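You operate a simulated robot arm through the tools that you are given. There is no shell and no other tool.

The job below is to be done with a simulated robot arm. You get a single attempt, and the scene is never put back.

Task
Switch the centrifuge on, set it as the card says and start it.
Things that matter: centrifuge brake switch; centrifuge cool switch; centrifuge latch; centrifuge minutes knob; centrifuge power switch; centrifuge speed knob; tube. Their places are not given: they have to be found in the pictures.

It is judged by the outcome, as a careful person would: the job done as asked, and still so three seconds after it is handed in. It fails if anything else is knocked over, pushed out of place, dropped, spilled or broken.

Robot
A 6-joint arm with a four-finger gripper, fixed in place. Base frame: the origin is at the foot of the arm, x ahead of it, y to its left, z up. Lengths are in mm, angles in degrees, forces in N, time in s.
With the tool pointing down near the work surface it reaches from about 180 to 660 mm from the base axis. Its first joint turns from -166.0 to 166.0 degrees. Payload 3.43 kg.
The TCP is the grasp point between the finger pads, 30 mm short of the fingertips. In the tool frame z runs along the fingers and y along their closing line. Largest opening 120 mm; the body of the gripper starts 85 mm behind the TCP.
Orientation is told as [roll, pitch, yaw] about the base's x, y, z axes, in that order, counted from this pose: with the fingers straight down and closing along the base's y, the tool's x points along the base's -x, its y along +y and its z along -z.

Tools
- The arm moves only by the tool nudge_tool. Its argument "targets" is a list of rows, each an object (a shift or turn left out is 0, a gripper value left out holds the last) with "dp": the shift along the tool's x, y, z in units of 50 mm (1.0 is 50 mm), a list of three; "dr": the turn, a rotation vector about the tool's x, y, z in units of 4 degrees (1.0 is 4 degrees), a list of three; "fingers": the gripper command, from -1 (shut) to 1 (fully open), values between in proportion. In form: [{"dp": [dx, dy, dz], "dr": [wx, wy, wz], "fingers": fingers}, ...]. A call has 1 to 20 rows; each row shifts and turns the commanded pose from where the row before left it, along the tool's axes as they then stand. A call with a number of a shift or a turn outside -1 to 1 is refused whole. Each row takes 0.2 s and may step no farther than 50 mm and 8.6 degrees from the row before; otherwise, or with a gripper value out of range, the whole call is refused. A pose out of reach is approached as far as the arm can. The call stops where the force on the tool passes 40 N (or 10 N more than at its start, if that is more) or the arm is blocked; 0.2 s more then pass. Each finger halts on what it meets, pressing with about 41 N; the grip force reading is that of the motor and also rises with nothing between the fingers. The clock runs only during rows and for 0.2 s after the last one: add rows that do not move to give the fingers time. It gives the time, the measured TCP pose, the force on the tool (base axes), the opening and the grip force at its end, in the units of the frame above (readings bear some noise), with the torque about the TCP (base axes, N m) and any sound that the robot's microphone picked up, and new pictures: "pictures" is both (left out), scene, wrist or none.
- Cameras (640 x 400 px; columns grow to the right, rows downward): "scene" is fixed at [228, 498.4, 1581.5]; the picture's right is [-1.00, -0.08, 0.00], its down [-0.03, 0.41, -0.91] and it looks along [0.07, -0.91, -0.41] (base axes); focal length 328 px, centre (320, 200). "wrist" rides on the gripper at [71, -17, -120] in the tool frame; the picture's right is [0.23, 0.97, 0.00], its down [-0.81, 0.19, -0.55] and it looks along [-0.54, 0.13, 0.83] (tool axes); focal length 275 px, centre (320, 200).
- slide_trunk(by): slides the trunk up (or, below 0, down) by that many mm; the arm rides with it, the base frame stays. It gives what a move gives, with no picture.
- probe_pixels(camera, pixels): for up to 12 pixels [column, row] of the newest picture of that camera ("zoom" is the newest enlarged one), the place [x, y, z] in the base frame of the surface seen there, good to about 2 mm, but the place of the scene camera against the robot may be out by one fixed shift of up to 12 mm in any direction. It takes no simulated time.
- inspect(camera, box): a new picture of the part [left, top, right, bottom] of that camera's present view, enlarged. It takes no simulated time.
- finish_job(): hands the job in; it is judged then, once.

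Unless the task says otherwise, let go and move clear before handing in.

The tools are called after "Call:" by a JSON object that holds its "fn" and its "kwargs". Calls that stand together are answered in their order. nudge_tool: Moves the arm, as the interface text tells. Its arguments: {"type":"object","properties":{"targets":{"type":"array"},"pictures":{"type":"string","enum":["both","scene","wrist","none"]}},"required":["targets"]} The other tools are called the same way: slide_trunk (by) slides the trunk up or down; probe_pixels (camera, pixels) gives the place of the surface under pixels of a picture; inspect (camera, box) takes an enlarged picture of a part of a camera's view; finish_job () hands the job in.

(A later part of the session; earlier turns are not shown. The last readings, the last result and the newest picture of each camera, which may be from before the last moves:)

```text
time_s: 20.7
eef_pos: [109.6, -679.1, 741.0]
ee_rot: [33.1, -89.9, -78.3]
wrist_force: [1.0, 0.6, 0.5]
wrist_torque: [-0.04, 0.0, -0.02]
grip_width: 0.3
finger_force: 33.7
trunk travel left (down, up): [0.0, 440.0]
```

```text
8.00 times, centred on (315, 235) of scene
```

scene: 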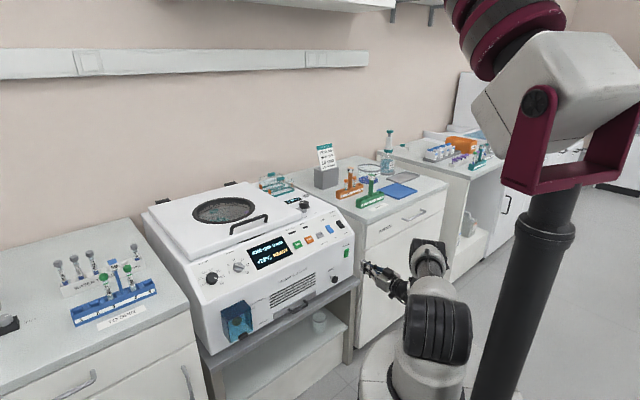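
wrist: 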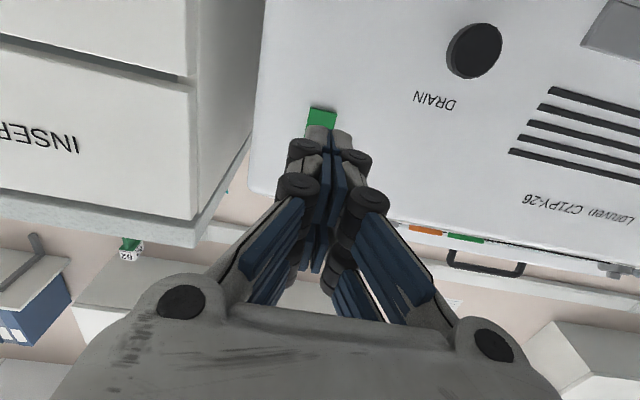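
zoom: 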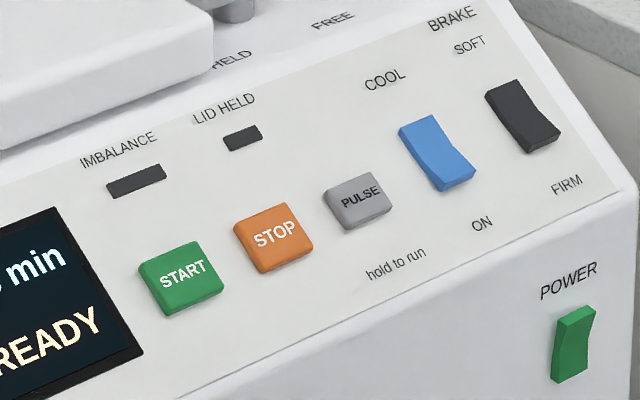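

Power is on: the display reads 4000 rpm, 5 min, +22 °C READY. I'll look at the small deck display that lit near (293,201), and tilt the tool back toward the panel's slope after rising clear.

Call:
{"fn": "inspect", "kwargs": {"camera": "scene", "box": [278, 190, 326, 220]}}

Call:
{"fn": "nudge_tool", "kwargs": {"targets": [{"dp": [-0.9, 0, -0.4]}, {"dp": [-0.9, 0, -0.4]}, {"dp": [-0.9, 0, -0.4]}, {"dp": [-0.9, 0, -0.4]}, {"dp": [-0.9, 0, 0]}, {"dp": [-0.9, 0, 0]}, {"dr": [0, 1, 0]}, {"dr": [0, 1, 0]}, {"dr": [0, 1, 0]}, {"dr": [0, 1, 0]}, {"dr": [0, 1, 0]}, {"dr": [0, 1, 0]}, {"dr": [0, 1, 0]}, {"dr": [0, 1, 0]}, {"dr": [0, 1, 0]}, {"dr": [0, 1, 0]}, {"dr": [0, 1, 0]}, {"dr": [0, 1, 0]}, {"dr": [0, 1, 0]}, {"dr": [0, 0.75, 0]}], "pictures": "both"}}

```text
13.33 times, centred on (302, 205) of scene
```

zoom: 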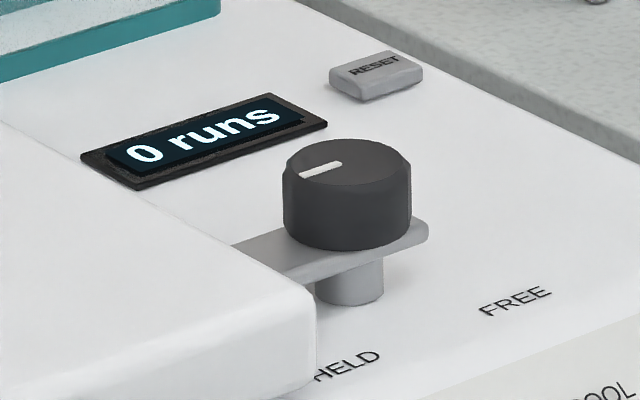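

```text
time_s: 24.9
eef_pos: [54.2, -620.5, 1011.0]
ee_rot: [0.2, -34.9, -45.2]
wrist_force: [-0.2, -0.5, -0.5]
wrist_torque: [0.01, 0.01, -0.02]
grip_width: 0.1
finger_force: 33.0
trunk travel left (down, up): [0.0, 440.0]
```

scene: 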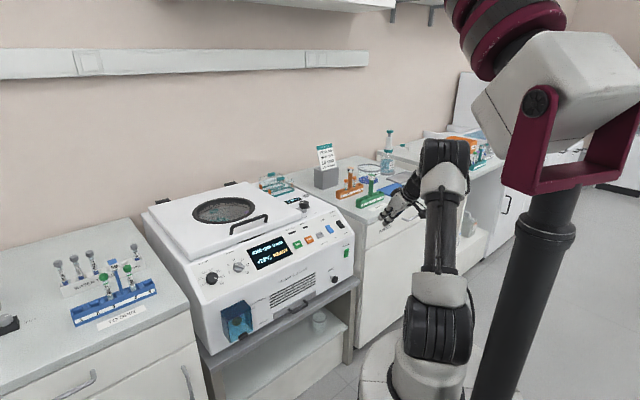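
wrist: 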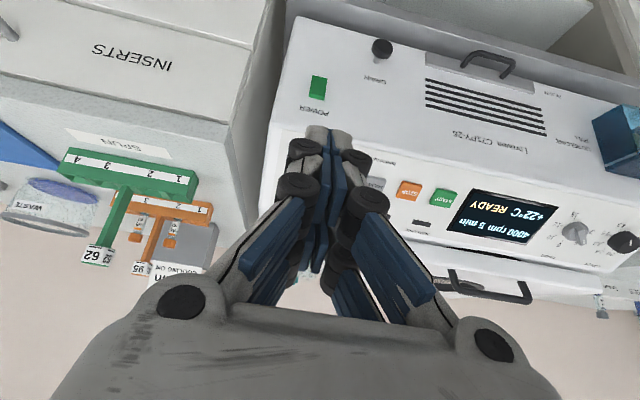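

The settings display and "0 runs" counter read well. Now I'll move over the cool rocker, staying about 80 mm off the panel, to measure it.

Call:
{"fn": "nudge_tool", "kwargs": {"targets": [{"dp": [-0.64, 0.22, 0.6]}, {"dp": [-0.64, 0.22, 0.6]}, {"dp": [-0.64, 0.22, 0.6]}, {"dp": [-0.64, 0.22, 0.6]}, {"dp": [-0.64, 0.22, 0.6]}], "pictures": "both"}}

```text
time_s: 26.1
eef_pos: [247.7, -737.4, 980.1]
ee_rot: [0.1, -34.9, -45.2]
wrist_force: [0.6, -0.9, 0.2]
wrist_torque: [0.04, -0.03, 0.03]
grip_width: 0.0
finger_force: 33.7
trunk travel left (down, up): [0.0, 440.0]
```

scene: 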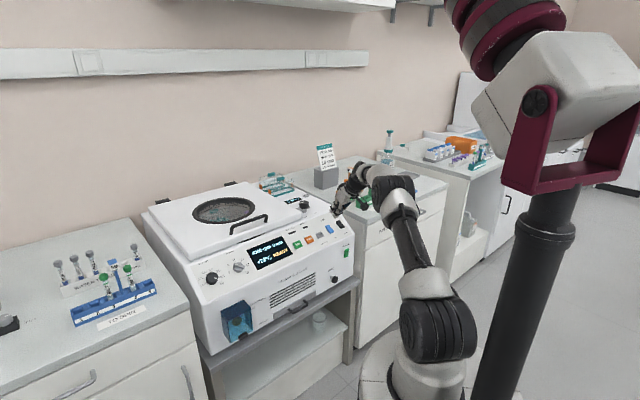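
wrist: 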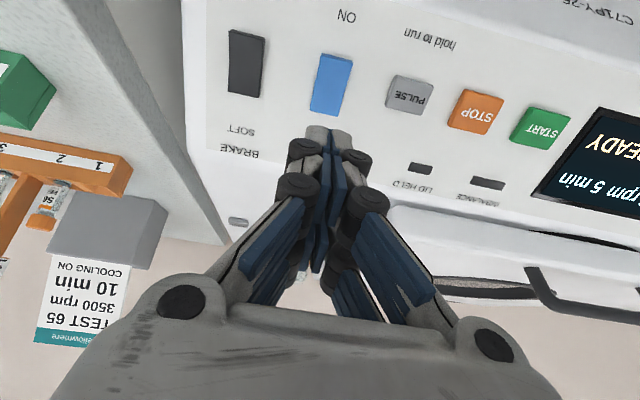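

Now the cool rocker is visible from (333,55) down to (325,112). I'll probe along it, and along START and the others.

Call:
{"fn": "probe_pixels", "kwargs": {"camera": "wrist", "pixels": [[334, 59], [333, 64], [331, 75], [329, 85], [327, 97], [325, 108], [319, 63], [349, 66], [540, 127], [525, 125], [555, 128], [543, 112]]}}

Call:
{"fn": "probe_pixels", "kwargs": {"camera": "wrist", "pixels": [[536, 140], [375, 60], [280, 60], [440, 130], [290, 115], [500, 60], [475, 111], [408, 95], [247, 60], [590, 150]]}}

Call:
{"fn": "inspect", "kwargs": {"camera": "wrist", "box": [210, 0, 370, 125]}}

```text
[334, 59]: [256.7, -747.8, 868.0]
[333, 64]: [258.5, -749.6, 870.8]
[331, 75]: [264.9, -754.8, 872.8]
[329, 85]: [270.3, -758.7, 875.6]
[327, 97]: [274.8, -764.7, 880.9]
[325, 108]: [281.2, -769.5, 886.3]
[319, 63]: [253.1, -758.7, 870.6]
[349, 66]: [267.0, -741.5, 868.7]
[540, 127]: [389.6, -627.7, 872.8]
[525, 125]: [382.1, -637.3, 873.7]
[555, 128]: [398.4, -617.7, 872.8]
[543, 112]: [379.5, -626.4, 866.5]
```

```text
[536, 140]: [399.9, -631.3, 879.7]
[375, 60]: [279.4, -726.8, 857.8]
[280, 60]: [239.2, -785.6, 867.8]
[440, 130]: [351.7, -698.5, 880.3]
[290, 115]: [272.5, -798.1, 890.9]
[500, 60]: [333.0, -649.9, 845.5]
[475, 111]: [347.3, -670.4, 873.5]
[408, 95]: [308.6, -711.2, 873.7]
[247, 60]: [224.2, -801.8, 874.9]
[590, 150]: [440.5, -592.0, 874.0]
```

```text
3.20 times, centred on (290, 62) of wrist
```

zoom: 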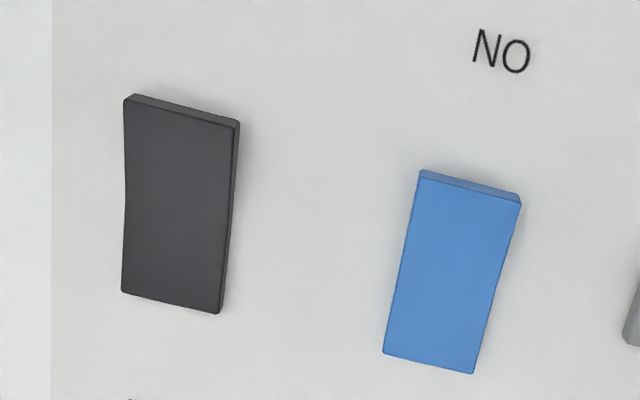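

Panel height along its normal is h≈295; the cool rocker spans s≈−1122…−1080, lower end at h≈304.5, u≈−346.5. I'll place the closed tips over its lower half, ~10 mm off.

Call:
{"fn": "nudge_tool", "kwargs": {"targets": [{"dp": [0.45, 0, 0]}, {"dp": [0.45, 0, 0]}, {"dp": [0, 0, 0.58]}, {"dp": [0, 0, 0.58]}], "pictures": "both"}}

```text
time_s: 27.1
eef_pos: [243.2, -733.7, 905.5]
ee_rot: [0.1, -35.0, -45.3]
wrist_force: [0.0, 0.8, -0.9]
wrist_torque: [0.02, -0.03, -0.02]
grip_width: 0.0
finger_force: 33.3
trunk travel left (down, up): [0.0, 440.0]
```

scene: 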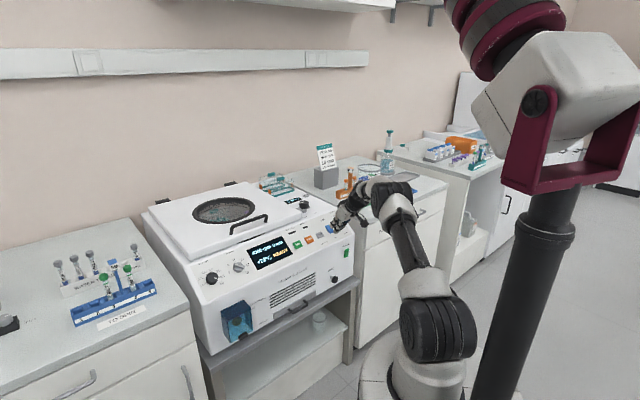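
wrist: 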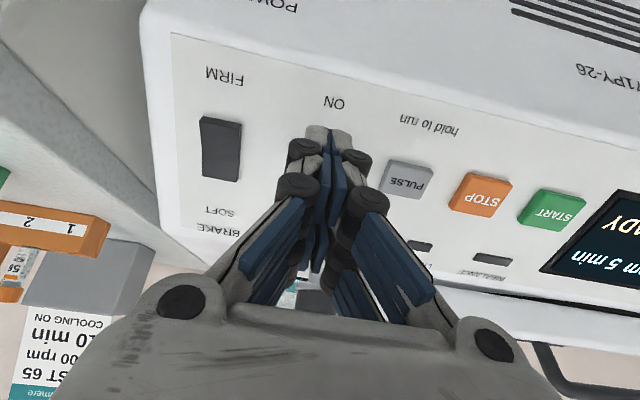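

The tips sit over the lower half of the cool rocker, just below "ON" at (334,101). I'll press down slowly.

Call:
{"fn": "nudge_tool", "kwargs": {"targets": [{"dp": [-0.05, 0, 0.05]}, {"dp": [0, 0, 0.05]}, {"dp": [0, 0, 0.05]}, {"dp": [0, 0, 0.05]}, {"dp": [0, 0, 0.03]}, {"dp": [0, 0, 0.03]}, {"dp": [0, 0, 0.03]}, {"dp": [0, 0, 0.03]}, {"dp": [0, 0, 0.03]}], "pictures": "both"}}

```text
time_s: 29.1
eef_pos: [252.2, -741.8, 893.4]
ee_rot: [0.0, -34.8, -45.1]
wrist_force: [-0.5, -0.5, -0.1]
wrist_torque: [0.02, -0.01, -0.02]
grip_width: 0.1
finger_force: 33.9
trunk travel left (down, up): [0.0, 440.0]
```

scene: 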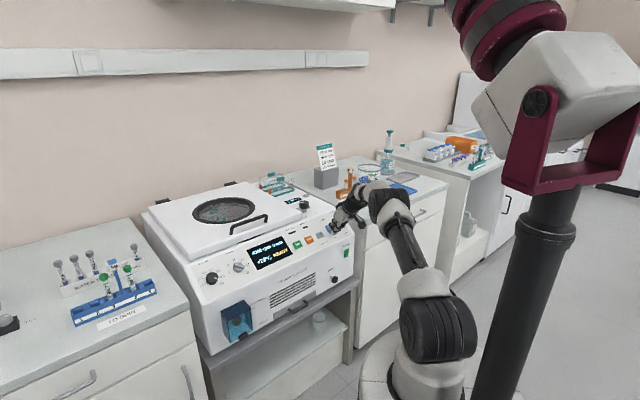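
wrist: 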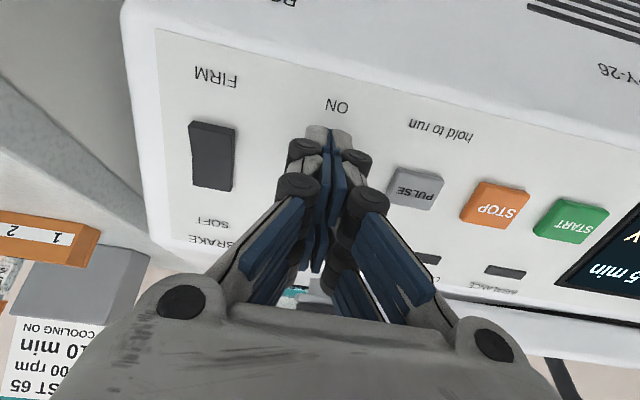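

Still no force at tip h≈298.7; I'll press a bit more until a stop is felt.

Call:
{"fn": "nudge_tool", "kwargs": {"targets": [{"dp": [0, 0, 0.03]}, {"dp": [0, 0, 0.03]}, {"dp": [0, 0, 0.03]}, {"dp": [0, 0, 0.03]}], "pictures": "both"}}

Call:
{"fn": "inspect", "kwargs": {"camera": "scene", "box": [240, 210, 360, 275]}}

```text
time_s: 30.1
eef_pos: [251.5, -742.4, 892.8]
ee_rot: [0.0, -35.2, -45.1]
wrist_force: [-15.2, 19.9, 18.1]
wrist_torque: [0.0, -0.13, 0.09]
grip_width: 5.6
finger_force: 33.4
trunk travel left (down, up): [0.0, 440.0]
```

scene: 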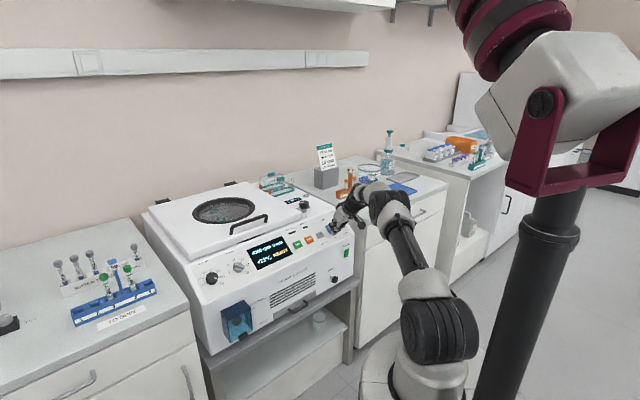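
wrist: 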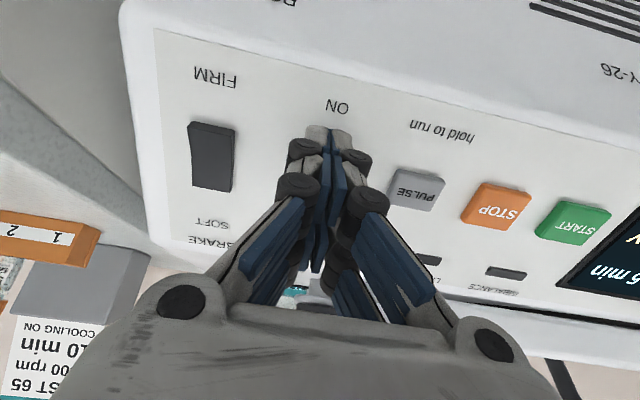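

```text
5.33 times, centred on (300, 242) of scene
```

zoom: 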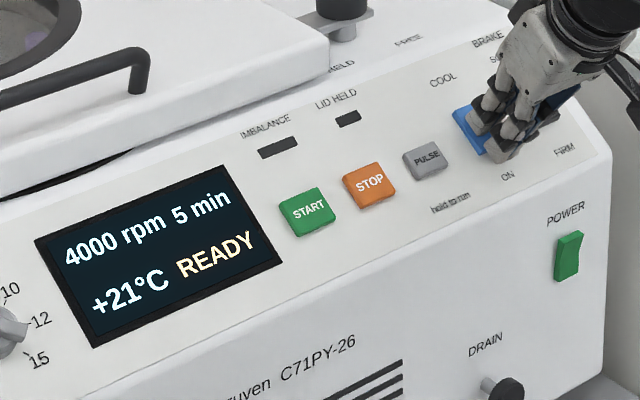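

The display now shows +21 °C, so cooling has come on. I'll retract straight off the panel and check the rocker states.

Call:
{"fn": "nudge_tool", "kwargs": {"targets": [{"dp": [0, 0, -0.3]}, {"dp": [0, 0, -0.8]}, {"dp": [0, 0, -1]}, {"dp": [-0.6, 0.3, 0]}], "pictures": "both"}}

Call:
{"fn": "inspect", "kwargs": {"camera": "scene", "box": [275, 210, 355, 260]}}

```text
time_s: 31.1
eef_pos: [238.7, -708.1, 992.7]
ee_rot: [0.2, -34.9, -45.1]
wrist_force: [-0.3, -1.4, 0.0]
wrist_torque: [0.0, -0.03, 0.01]
grip_width: 0.0
finger_force: 33.1
trunk travel left (down, up): [0.0, 440.0]
```

scene: 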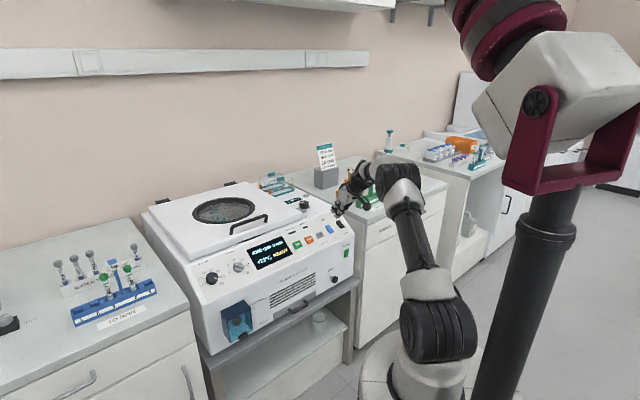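
wrist: 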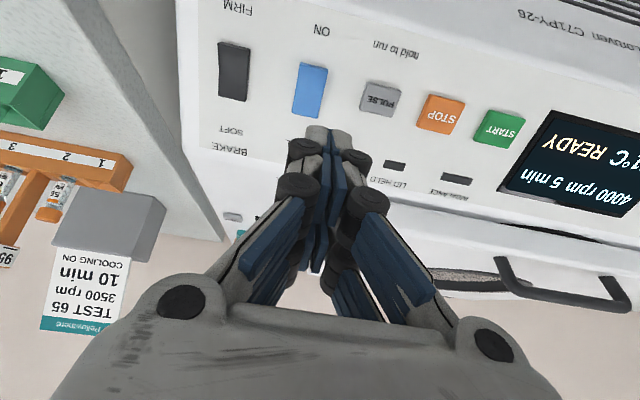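

```text
8.00 times, centred on (315, 235) of scene
```

zoom: 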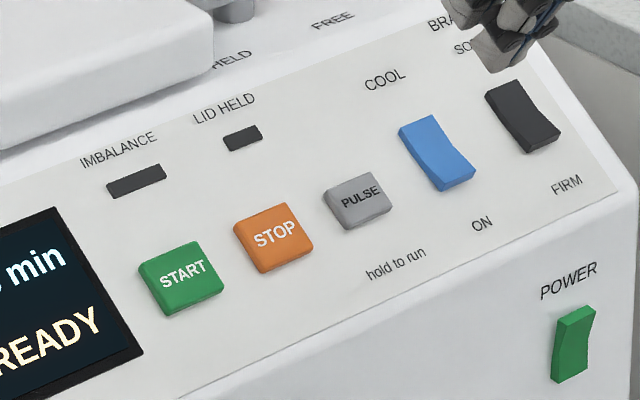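

The scene's cool rocker looks much as before, so I'll check more closely whether it really flipped.

Call:
{"fn": "inspect", "kwargs": {"camera": "scene", "box": [322, 212, 354, 232]}}

Call:
{"fn": "inspect", "kwargs": {"camera": "scene", "box": [240, 225, 320, 275]}}

Call:
{"fn": "inspect", "kwargs": {"camera": "wrist", "box": [205, 20, 365, 130]}}

Call:
{"fn": "probe_pixels", "kwargs": {"camera": "wrist", "pixels": [[313, 68], [312, 73], [311, 82], [310, 92], [307, 104], [305, 112], [238, 47], [235, 70], [234, 94]]}}

```text
16.00 times, centred on (338, 222) of scene
```

zoom: 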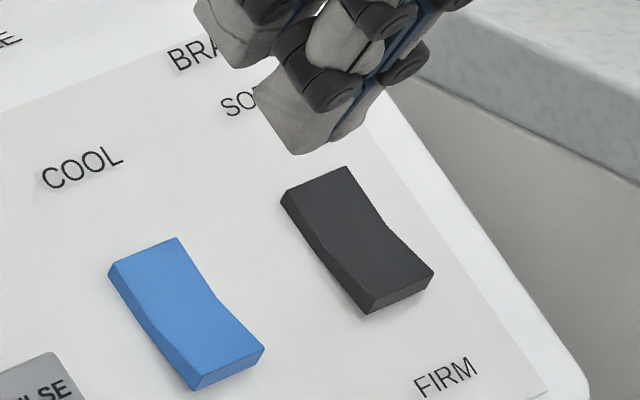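

```text
8.00 times, centred on (280, 250) of scene
```

zoom: 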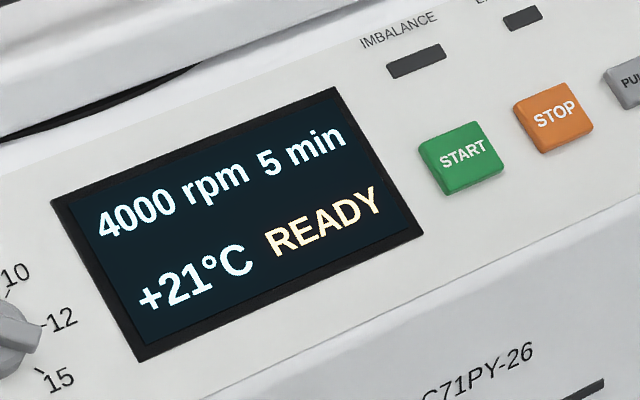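

```text
3.64 times, centred on (285, 75) of wrist
```

zoom: 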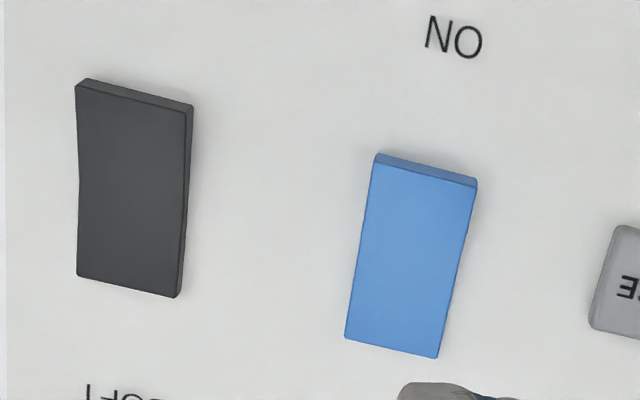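

```text
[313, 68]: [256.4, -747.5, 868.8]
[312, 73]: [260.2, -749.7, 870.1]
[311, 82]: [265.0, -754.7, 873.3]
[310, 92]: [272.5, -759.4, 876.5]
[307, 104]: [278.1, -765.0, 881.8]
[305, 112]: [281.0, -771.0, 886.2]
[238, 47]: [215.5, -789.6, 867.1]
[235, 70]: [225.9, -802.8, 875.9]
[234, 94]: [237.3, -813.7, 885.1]
```

Probes show the cool rocker's lower end still proud (h≈304.5 vs 299.3), so it likely did not flip at ~31 N, yet the temperature went from 22 to 21. I'll wait a few seconds and see whether the reading drifts.

Call:
{"fn": "nudge_tool", "kwargs": {"targets": [{}, {}, {}, {}, {}, {}, {}, {}, {}, {}, {}, {}, {}, {}, {}, {}, {}, {}, {}, {}], "pictures": "scene"}}

Call:
{"fn": "inspect", "kwargs": {"camera": "scene", "box": [240, 225, 320, 275]}}

Call:
{"fn": "inspect", "kwargs": {"camera": "scene", "box": [330, 240, 362, 260]}}

```text
time_s: 35.3
eef_pos: [239.2, -708.8, 992.0]
ee_rot: [0.0, -34.9, -45.1]
wrist_force: [0.4, 0.1, -0.1]
wrist_torque: [-0.02, 0.0, -0.01]
grip_width: 0.0
finger_force: 33.4
trunk travel left (down, up): [0.0, 440.0]
```

scene: 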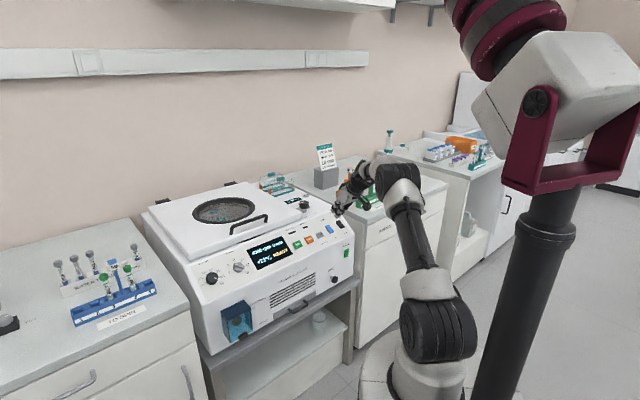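

```text
8.00 times, centred on (280, 250) of scene
```

zoom: 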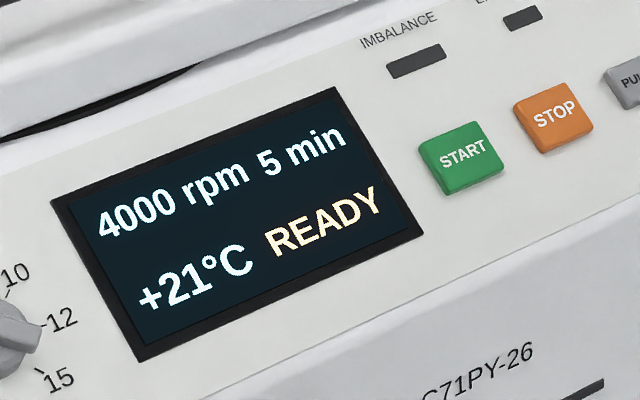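

```text
16.00 times, centred on (346, 250) of scene
```

zoom: 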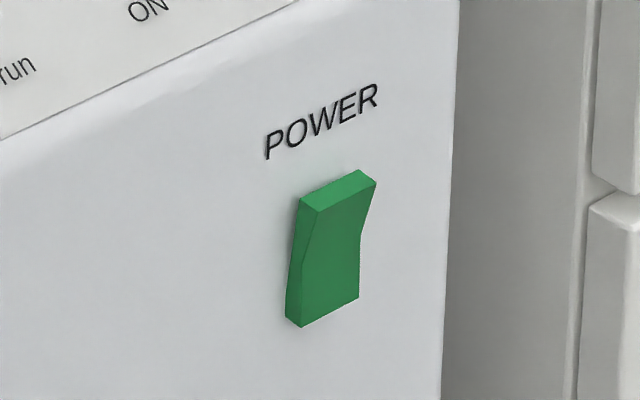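

The power rocker has clearly flipped (its top is proud now) but the cool rocker hasn't. I'll go back over its lower end and press until the force limit stops the move, as happened with power.

Call:
{"fn": "nudge_tool", "kwargs": {"targets": [{"dp": [0.66, -0.29, 0]}, {"dp": [0, 0, 0.8]}, {"dp": [0, 0, 0.8]}, {"dp": [0, 0, 0.1]}, {"dp": [0, 0, 0.1]}, {"dp": [0, 0, 0.06]}, {"dp": [0, 0, 0.04]}, {"dp": [0, 0, 0.04]}, {"dp": [0, 0, 0.04]}, {"dp": [0, 0, 0.04]}, {"dp": [0, 0, 0.04]}, {"dp": [0, 0, 0.04]}, {"dp": [0, 0, 0.04]}], "pictures": "both"}}

Call:
{"fn": "inspect", "kwargs": {"camera": "scene", "box": [240, 210, 360, 275]}}

```text
time_s: 38.1
eef_pos: [251.1, -740.0, 890.2]
ee_rot: [0.1, -35.0, -45.2]
wrist_force: [-12.3, 24.2, 15.7]
wrist_torque: [0.02, -0.2, 0.18]
grip_width: 6.1
finger_force: 33.2
trunk travel left (down, up): [0.0, 440.0]
stopped in row 13: the force on the tool passed its limit at 41 N (the readings are from after the stop); the commanded pose is now the measured one
```

scene: 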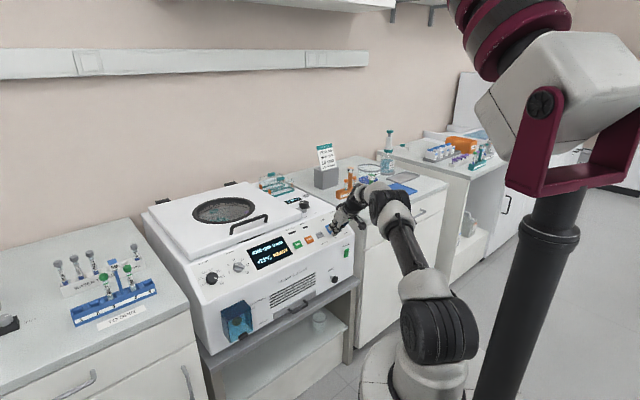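
wrist: 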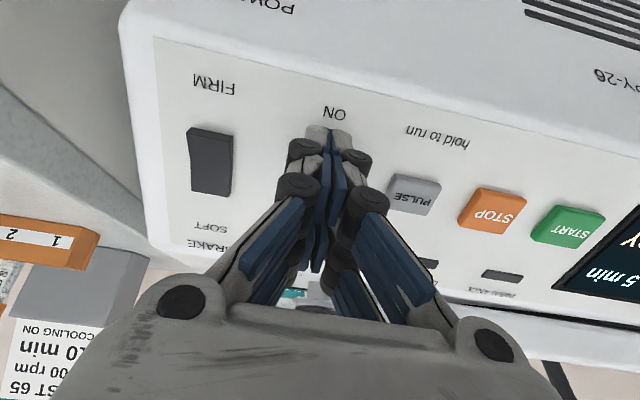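

```text
5.33 times, centred on (300, 242) of scene
```

zoom: 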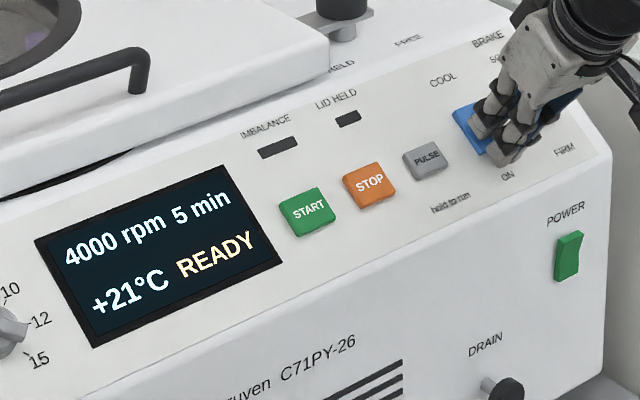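

The press stopped at 41 N. I'll back off and look at the rocker again.

Call:
{"fn": "nudge_tool", "kwargs": {"targets": [{"dp": [0, 0, -0.3]}, {"dp": [0, 0, -0.6]}, {"dp": [-0.8, 0, -0.4]}], "pictures": "both"}}

Call:
{"fn": "inspect", "kwargs": {"camera": "scene", "box": [322, 212, 354, 232]}}

Call:
{"fn": "inspect", "kwargs": {"camera": "wrist", "box": [205, 20, 365, 130]}}

```text
time_s: 38.9
eef_pos: [249.5, -739.8, 962.6]
ee_rot: [0.2, -34.9, -45.2]
wrist_force: [-0.5, -0.5, 0.0]
wrist_torque: [-0.02, -0.03, 0.02]
grip_width: 0.2
finger_force: 33.3
trunk travel left (down, up): [0.0, 440.0]
```

scene: 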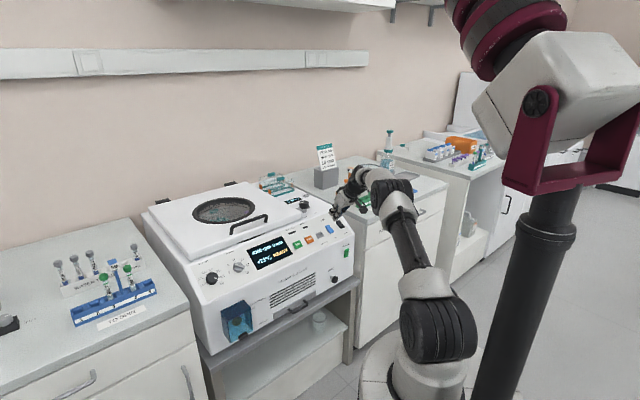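
wrist: 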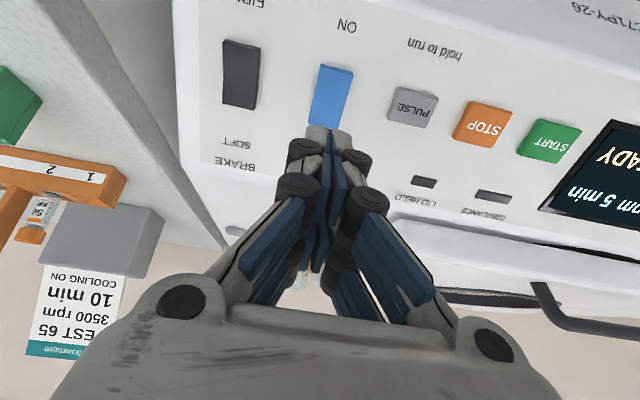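

```text
16.00 times, centred on (338, 222) of scene
```

zoom: 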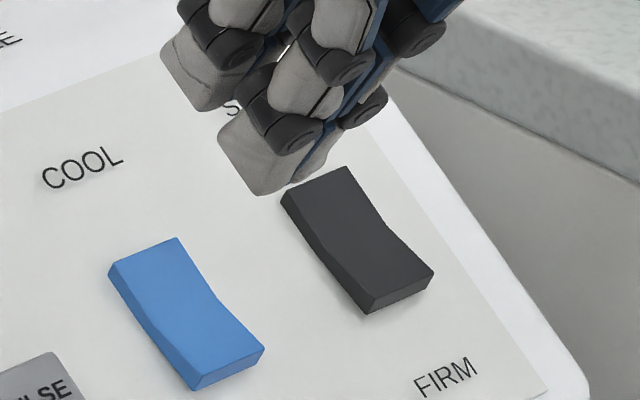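

```text
3.64 times, centred on (285, 75) of wrist
```

zoom: 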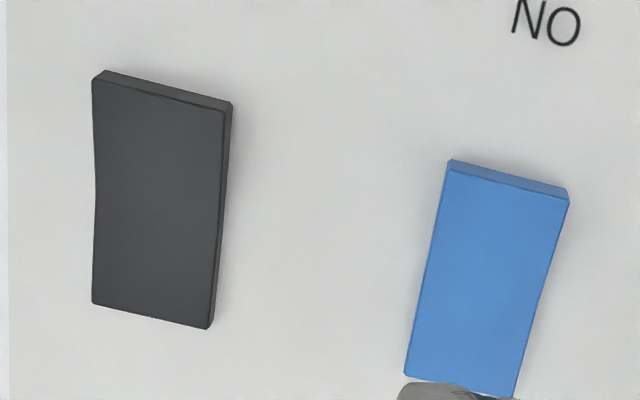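

The cool rocker is still unflipped, and the fingers spread to ~6 mm under load. I'll look at the gripper tips in detail to see what is actually touching.

Call:
{"fn": "inspect", "kwargs": {"camera": "scene", "box": [324, 180, 388, 220]}}

Call:
{"fn": "inspect", "kwargs": {"camera": "wrist", "box": [240, 100, 420, 320]}}

Call:
{"fn": "probe_pixels", "kwargs": {"camera": "wrist", "pixels": [[318, 128], [312, 135], [342, 133], [330, 130], [325, 140], [300, 150], [345, 145], [320, 126]]}}

```text
10.00 times, centred on (356, 200) of scene
```

zoom: 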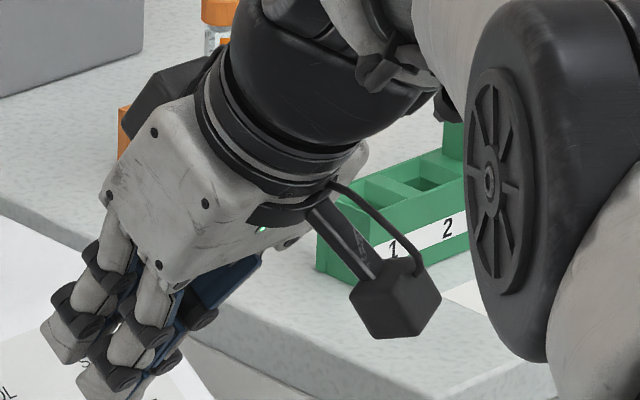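

```text
1.82 times, centred on (330, 210) of wrist
```

zoom: 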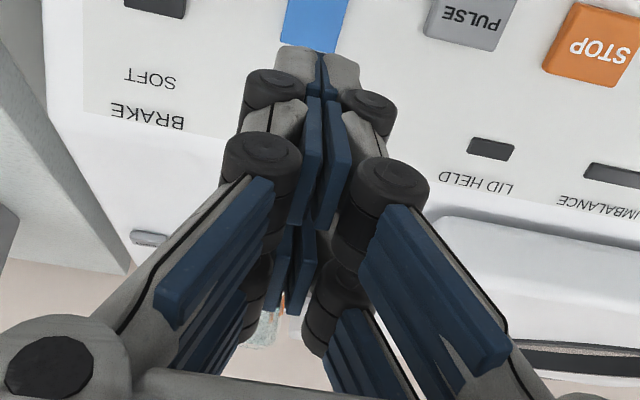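

```text
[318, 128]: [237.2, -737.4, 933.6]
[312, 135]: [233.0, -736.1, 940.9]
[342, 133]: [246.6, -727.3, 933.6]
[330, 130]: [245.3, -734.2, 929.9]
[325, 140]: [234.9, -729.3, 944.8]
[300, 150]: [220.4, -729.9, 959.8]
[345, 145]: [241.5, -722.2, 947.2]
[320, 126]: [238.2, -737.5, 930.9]
```

The fingertips show structure: visible tip points lie ~25 mm toward tool +x of the TCP. I'll probe the finger parts to learn where the real tips are relative to the TCP.

Call:
{"fn": "probe_pixels", "kwargs": {"camera": "wrist", "pixels": [[302, 147], [356, 155], [298, 188], [368, 202], [344, 259], [346, 221], [325, 182], [338, 190], [315, 245], [305, 262], [321, 160], [333, 140]]}}

Call:
{"fn": "probe_pixels", "kwargs": {"camera": "scene", "pixels": [[329.5, 214], [331.5, 212.5], [334, 218.5], [336, 216], [338, 213], [340, 208], [335, 205], [341, 216]]}}

Call:
{"fn": "inspect", "kwargs": {"camera": "scene", "box": [324, 200, 348, 222]}}

```text
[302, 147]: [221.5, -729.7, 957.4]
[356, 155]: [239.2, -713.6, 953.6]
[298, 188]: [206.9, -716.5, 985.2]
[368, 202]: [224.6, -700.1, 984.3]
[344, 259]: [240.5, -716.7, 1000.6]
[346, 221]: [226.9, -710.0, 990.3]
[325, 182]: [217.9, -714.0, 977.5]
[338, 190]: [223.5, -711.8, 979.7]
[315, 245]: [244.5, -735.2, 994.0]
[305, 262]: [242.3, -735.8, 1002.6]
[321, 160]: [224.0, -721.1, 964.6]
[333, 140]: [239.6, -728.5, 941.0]
```

```text
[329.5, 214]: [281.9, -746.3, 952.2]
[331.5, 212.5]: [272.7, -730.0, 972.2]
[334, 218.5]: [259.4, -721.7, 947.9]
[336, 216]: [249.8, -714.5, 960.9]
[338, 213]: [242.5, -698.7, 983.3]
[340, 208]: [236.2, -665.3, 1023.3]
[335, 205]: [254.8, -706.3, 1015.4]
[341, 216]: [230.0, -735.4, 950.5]
```

```text
16.00 times, centred on (336, 211) of scene
```

zoom: 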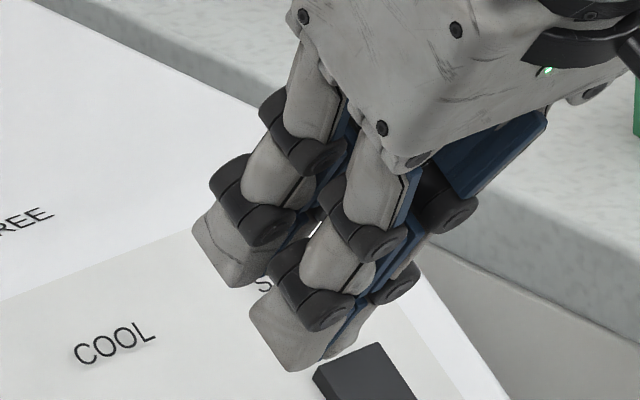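

The probes show each finger is really a pair of prongs at tool x≈±15 (each ~19 wide, with a gap at x=0), which explains why the cool press centred on the pivot did nothing. I'll put the rear prong (x≈−15) on the rocker's lower half: TCP at s≈−1070.

Call:
{"fn": "nudge_tool", "kwargs": {"targets": [{"dp": [0.55, 0, 0]}, {"dp": [0.55, 0, 0]}, {"dp": [0, 0, 0.45]}, {"dp": [0, 0, 0.42]}], "pictures": "both"}}

Call:
{"fn": "inspect", "kwargs": {"camera": "scene", "box": [316, 210, 356, 240]}}

```text
time_s: 39.9
eef_pos: [236.0, -726.0, 894.9]
ee_rot: [0.1, -34.8, -45.2]
wrist_force: [0.5, -0.4, -0.2]
wrist_torque: [0.01, 0.02, 0.01]
grip_width: 0.0
finger_force: 33.5
trunk travel left (down, up): [0.0, 440.0]
```

scene: 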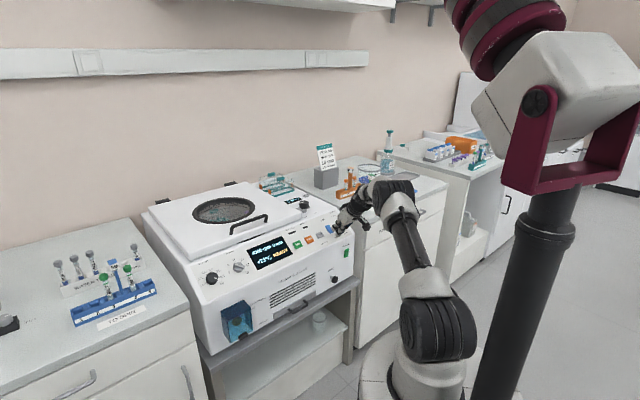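
wrist: 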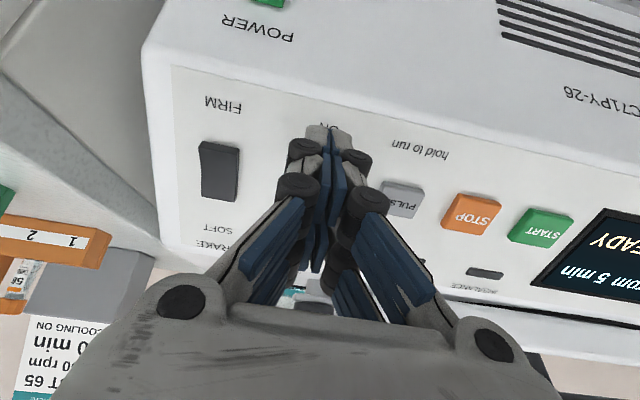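

```text
13.33 times, centred on (336, 225) of scene
```

zoom: 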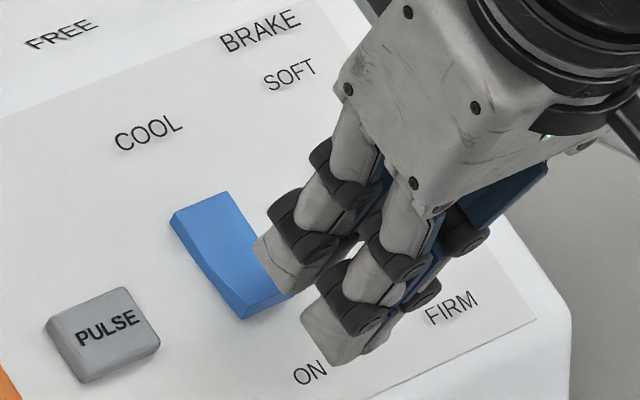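

The picture shows the rear prong over the rocker's lower half and the front prong past its end, near "ON". I'll press.

Call:
{"fn": "nudge_tool", "kwargs": {"targets": [{"dp": [0, 0, 0.05]}, {"dp": [0, 0, 0.05]}, {"dp": [0, 0, 0.05]}, {"dp": [0, 0, 0.04]}, {"dp": [0, 0, 0.04]}, {"dp": [0, 0, 0.04]}, {"dp": [0, 0, 0.03]}, {"dp": [0, 0, 0.03]}, {"dp": [0, 0, 0.03]}], "pictures": "both"}}

Call:
{"fn": "inspect", "kwargs": {"camera": "scene", "box": [316, 210, 356, 240]}}

```text
time_s: 41.9
eef_pos: [241.6, -732.0, 882.1]
ee_rot: [0.1, -35.0, -45.1]
wrist_force: [-1.8, 3.4, 3.9]
wrist_torque: [-0.06, -0.07, 0.03]
grip_width: 5.8
finger_force: 33.3
trunk travel left (down, up): [0.0, 440.0]
```

scene: 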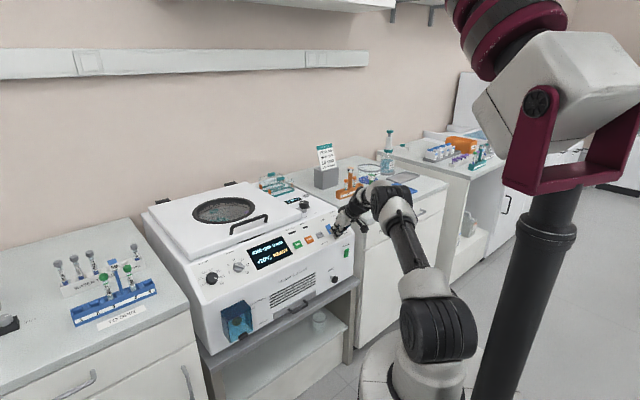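
wrist: 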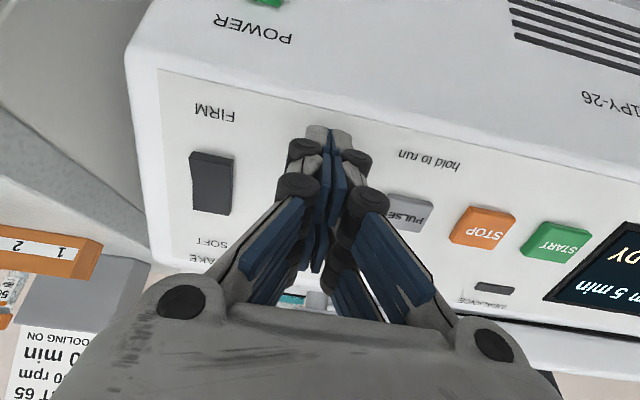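

```text
13.33 times, centred on (336, 225) of scene
```

zoom: 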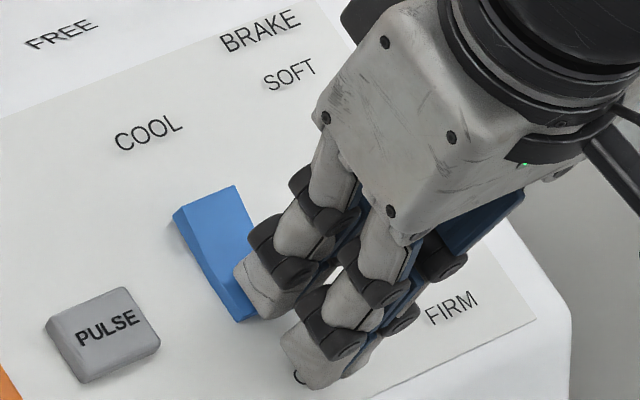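

The upper end of the blue rocker now stands proud, so it flipped. I'll back off and confirm.

Call:
{"fn": "nudge_tool", "kwargs": {"targets": [{"dp": [0, 0, -0.3]}, {"dp": [0, 0, -0.7]}, {"dp": [0, 0, -1]}], "pictures": "both"}}

Call:
{"fn": "inspect", "kwargs": {"camera": "scene", "box": [322, 212, 354, 232]}}

Call:
{"fn": "inspect", "kwargs": {"camera": "scene", "box": [240, 225, 320, 275]}}

```text
time_s: 42.7
eef_pos: [201.7, -691.8, 963.4]
ee_rot: [0.3, -34.9, -45.2]
wrist_force: [-0.2, 0.1, -0.9]
wrist_torque: [-0.02, 0.02, 0.01]
grip_width: 0.2
finger_force: 33.3
trunk travel left (down, up): [0.0, 440.0]
```

scene: 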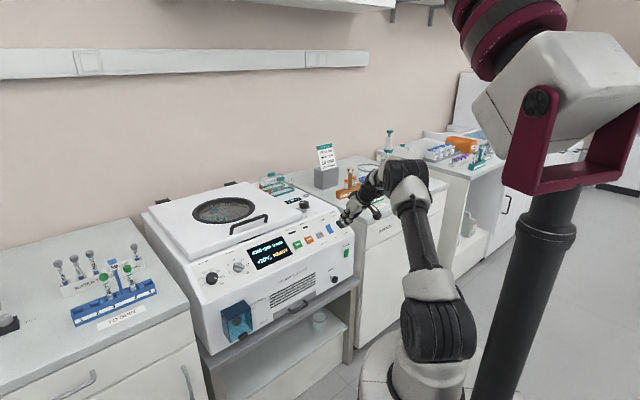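
wrist: 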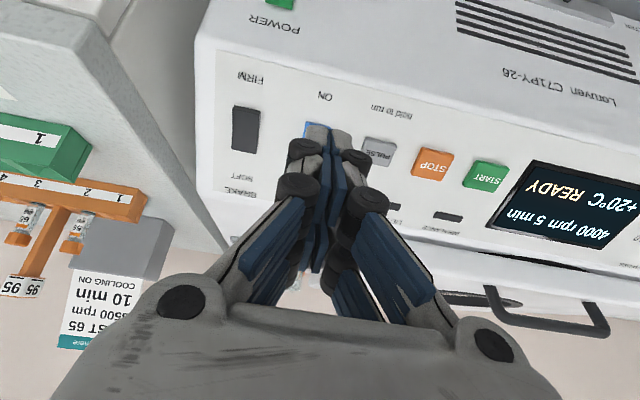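

```text
16.00 times, centred on (338, 222) of scene
```

zoom: 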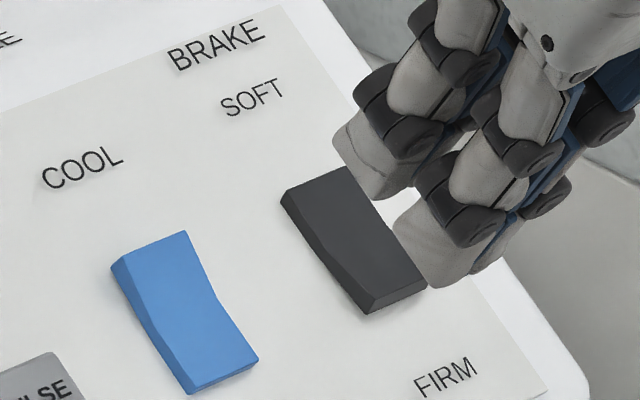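

```text
8.00 times, centred on (280, 250) of scene
```

zoom: 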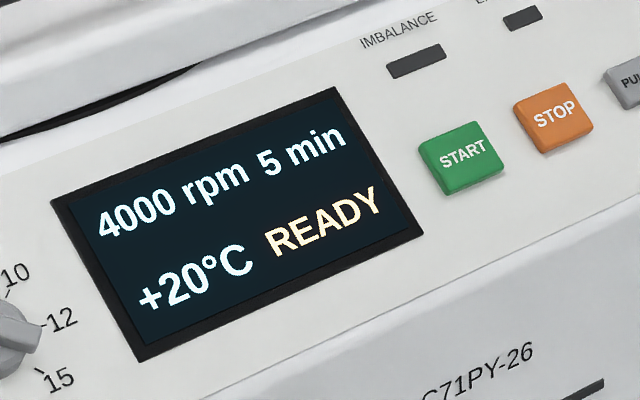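

Cooling is confirmed on (rocker's ON side down, +20 °C and falling). Next I'll move left along the panel, 100+ mm off it, to look at the two knobs.

Call:
{"fn": "nudge_tool", "kwargs": {"targets": [{"dp": [-0.1, 0.95, 0]}, {"dp": [-0.1, 0.95, 0]}, {"dp": [-0.1, 0.95, 0]}, {"dp": [-0.1, 0.95, 0]}, {"dp": [-0.1, 0.95, 0]}, {"dp": [-0.1, 0.95, 0]}, {"dp": [-0.1, 0.95, 0]}, {"dp": [-0.1, 0.95, 0]}, {"dp": [-0.1, 0.95, 0]}, {"dp": [-0.1, 0.95, 0]}], "pictures": "both"}}

```text
time_s: 44.9
eef_pos: [567.6, -386.1, 992.0]
ee_rot: [0.1, -34.9, -45.1]
wrist_force: [0.3, 0.5, -0.7]
wrist_torque: [-0.02, -0.01, -0.02]
grip_width: 0.0
finger_force: 33.5
trunk travel left (down, up): [0.0, 440.0]
```

scene: 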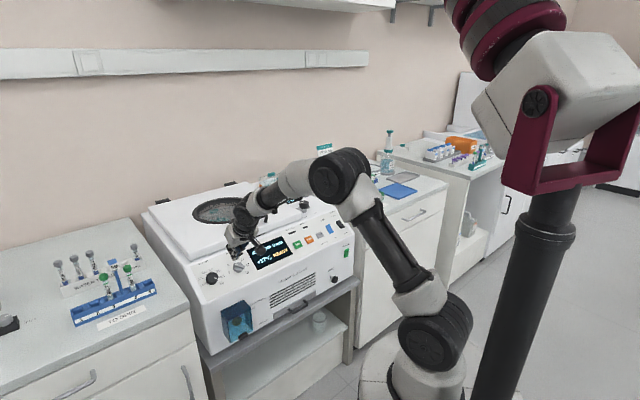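
wrist: 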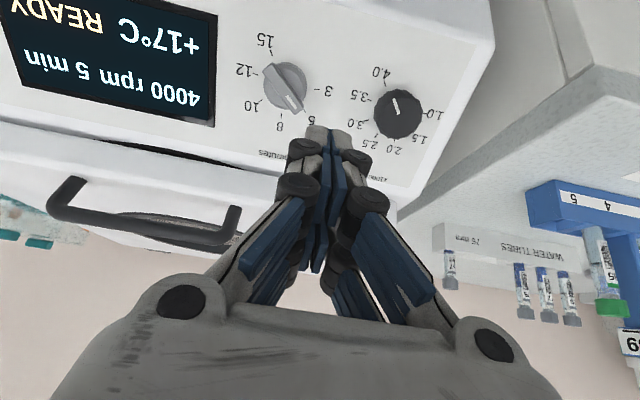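

Temperature is now +17 °C. The two knobs are visible at (288,87) and (397,112); I'll enlarge and probe them and their tick marks.

Call:
{"fn": "inspect", "kwargs": {"camera": "wrist", "box": [220, 20, 460, 160]}}

Call:
{"fn": "probe_pixels", "kwargs": {"camera": "wrist", "pixels": [[273, 51], [258, 73], [262, 102], [283, 112], [305, 114], [319, 90], [288, 70], [292, 100], [286, 85], [278, 95], [298, 105], [330, 60]]}}

Call:
{"fn": "probe_pixels", "kwargs": {"camera": "wrist", "pixels": [[389, 81], [373, 100], [368, 118], [375, 132], [394, 140], [414, 134], [425, 113], [400, 100], [398, 112], [385, 110], [412, 112], [400, 122]]}}

```text
2.67 times, centred on (340, 90) of wrist
```

zoom: 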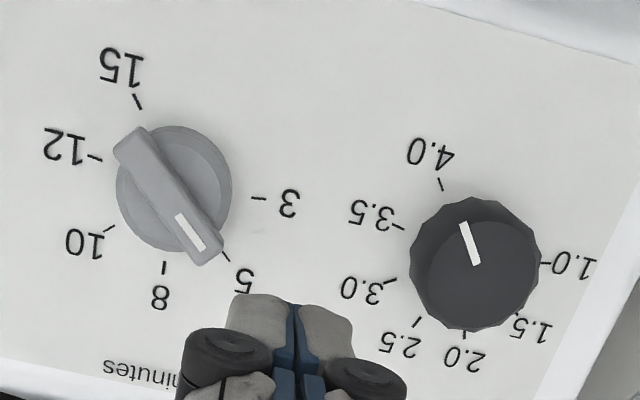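

```text
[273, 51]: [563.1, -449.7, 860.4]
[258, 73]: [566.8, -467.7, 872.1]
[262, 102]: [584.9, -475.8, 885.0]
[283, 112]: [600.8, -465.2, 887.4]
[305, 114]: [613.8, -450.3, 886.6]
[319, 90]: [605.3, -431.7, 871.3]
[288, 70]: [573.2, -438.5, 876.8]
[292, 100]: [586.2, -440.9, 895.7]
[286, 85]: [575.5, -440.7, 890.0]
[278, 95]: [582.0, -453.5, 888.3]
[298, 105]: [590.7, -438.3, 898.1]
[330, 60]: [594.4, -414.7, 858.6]
```

```text
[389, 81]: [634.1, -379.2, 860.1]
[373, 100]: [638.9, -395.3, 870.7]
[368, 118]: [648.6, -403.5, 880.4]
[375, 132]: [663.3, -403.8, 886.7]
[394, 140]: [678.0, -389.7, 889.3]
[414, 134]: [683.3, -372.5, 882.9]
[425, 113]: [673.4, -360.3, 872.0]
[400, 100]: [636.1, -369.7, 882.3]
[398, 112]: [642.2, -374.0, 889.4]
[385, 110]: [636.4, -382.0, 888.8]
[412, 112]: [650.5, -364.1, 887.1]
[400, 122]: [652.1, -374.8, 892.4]
```

Speed ticks step ≈40° (3.5 at ~100°, 4.0 at ~140°), minutes ticks ≈47–48°. I'll enlarge each knob to pin down its centre for gripping.

Call:
{"fn": "inspect", "kwargs": {"camera": "wrist", "box": [358, 74, 438, 150]}}

Call:
{"fn": "inspect", "kwargs": {"camera": "wrist", "box": [248, 46, 328, 126]}}

```text
5.26 times, centred on (398, 112) of wrist
```

zoom: 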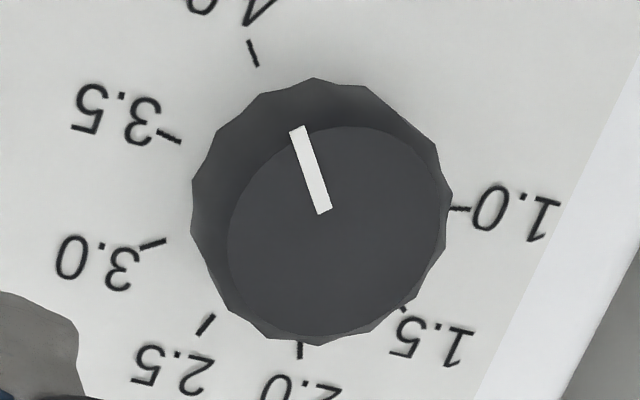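

```text
5.00 times, centred on (288, 86) of wrist
```

zoom: 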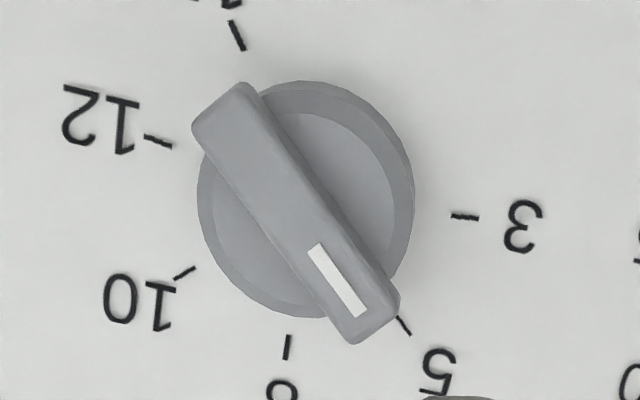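

Speed knob centre is at (u,s)≈(196,−1103.5), top at ~20 mm above the panel and ~40 mm across; the minutes bar centre is (95.7,−1102.7), pointing at −46°. I'll go above the speed knob and open to about 72 mm.

Call:
{"fn": "nudge_tool", "kwargs": {"targets": [{"dp": [0.18, 0.677, 0], "fingers": 0.2}, {"dp": [0.18, 0.677, 0], "fingers": 0.2}, {"dp": [0, 0, 0], "fingers": 0.2}, {"dp": [0, 0, 0], "fingers": 0.2}, {"dp": [0, 0, 0], "fingers": 0.2}, {"dp": [0, 0, 0.6], "fingers": 0.2}, {"dp": [0, 0, 0.4], "fingers": 0.2}], "pictures": "both"}}

Call:
{"fn": "inspect", "kwargs": {"camera": "scene", "box": [185, 225, 265, 290]}}

```text
time_s: 46.5
eef_pos: [625.0, -348.3, 941.3]
ee_rot: [0.2, -34.8, -45.2]
wrist_force: [-0.6, -0.4, 0.5]
wrist_torque: [0.0, 0.03, 0.04]
grip_width: 71.9
finger_force: 0.0
trunk travel left (down, up): [0.0, 440.0]
```

scene: 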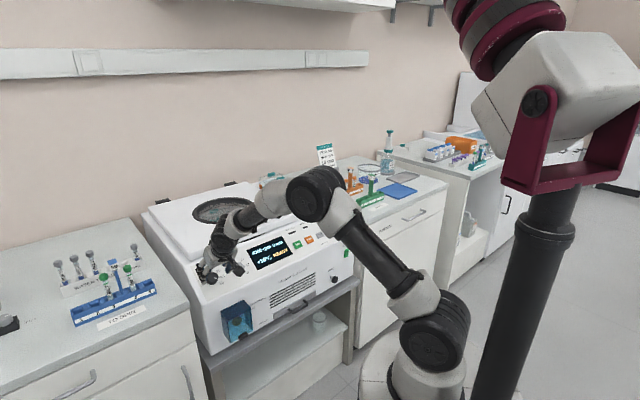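
wrist: 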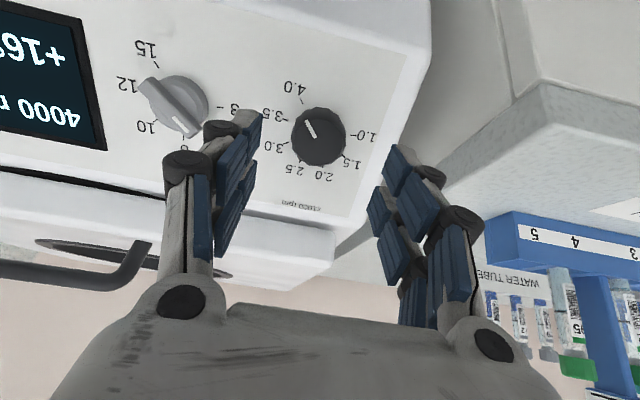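

```text
6.15 times, centred on (225, 258) of scene
```

zoom: 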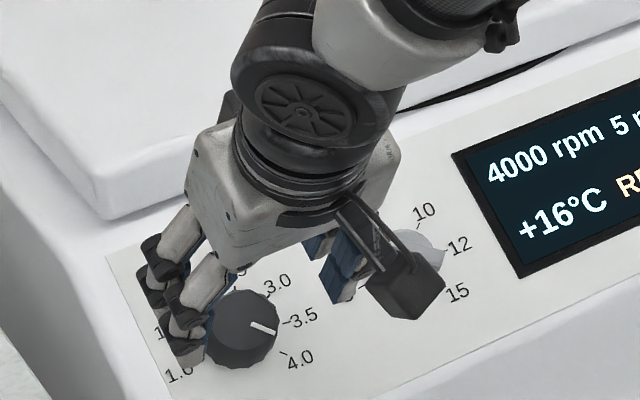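

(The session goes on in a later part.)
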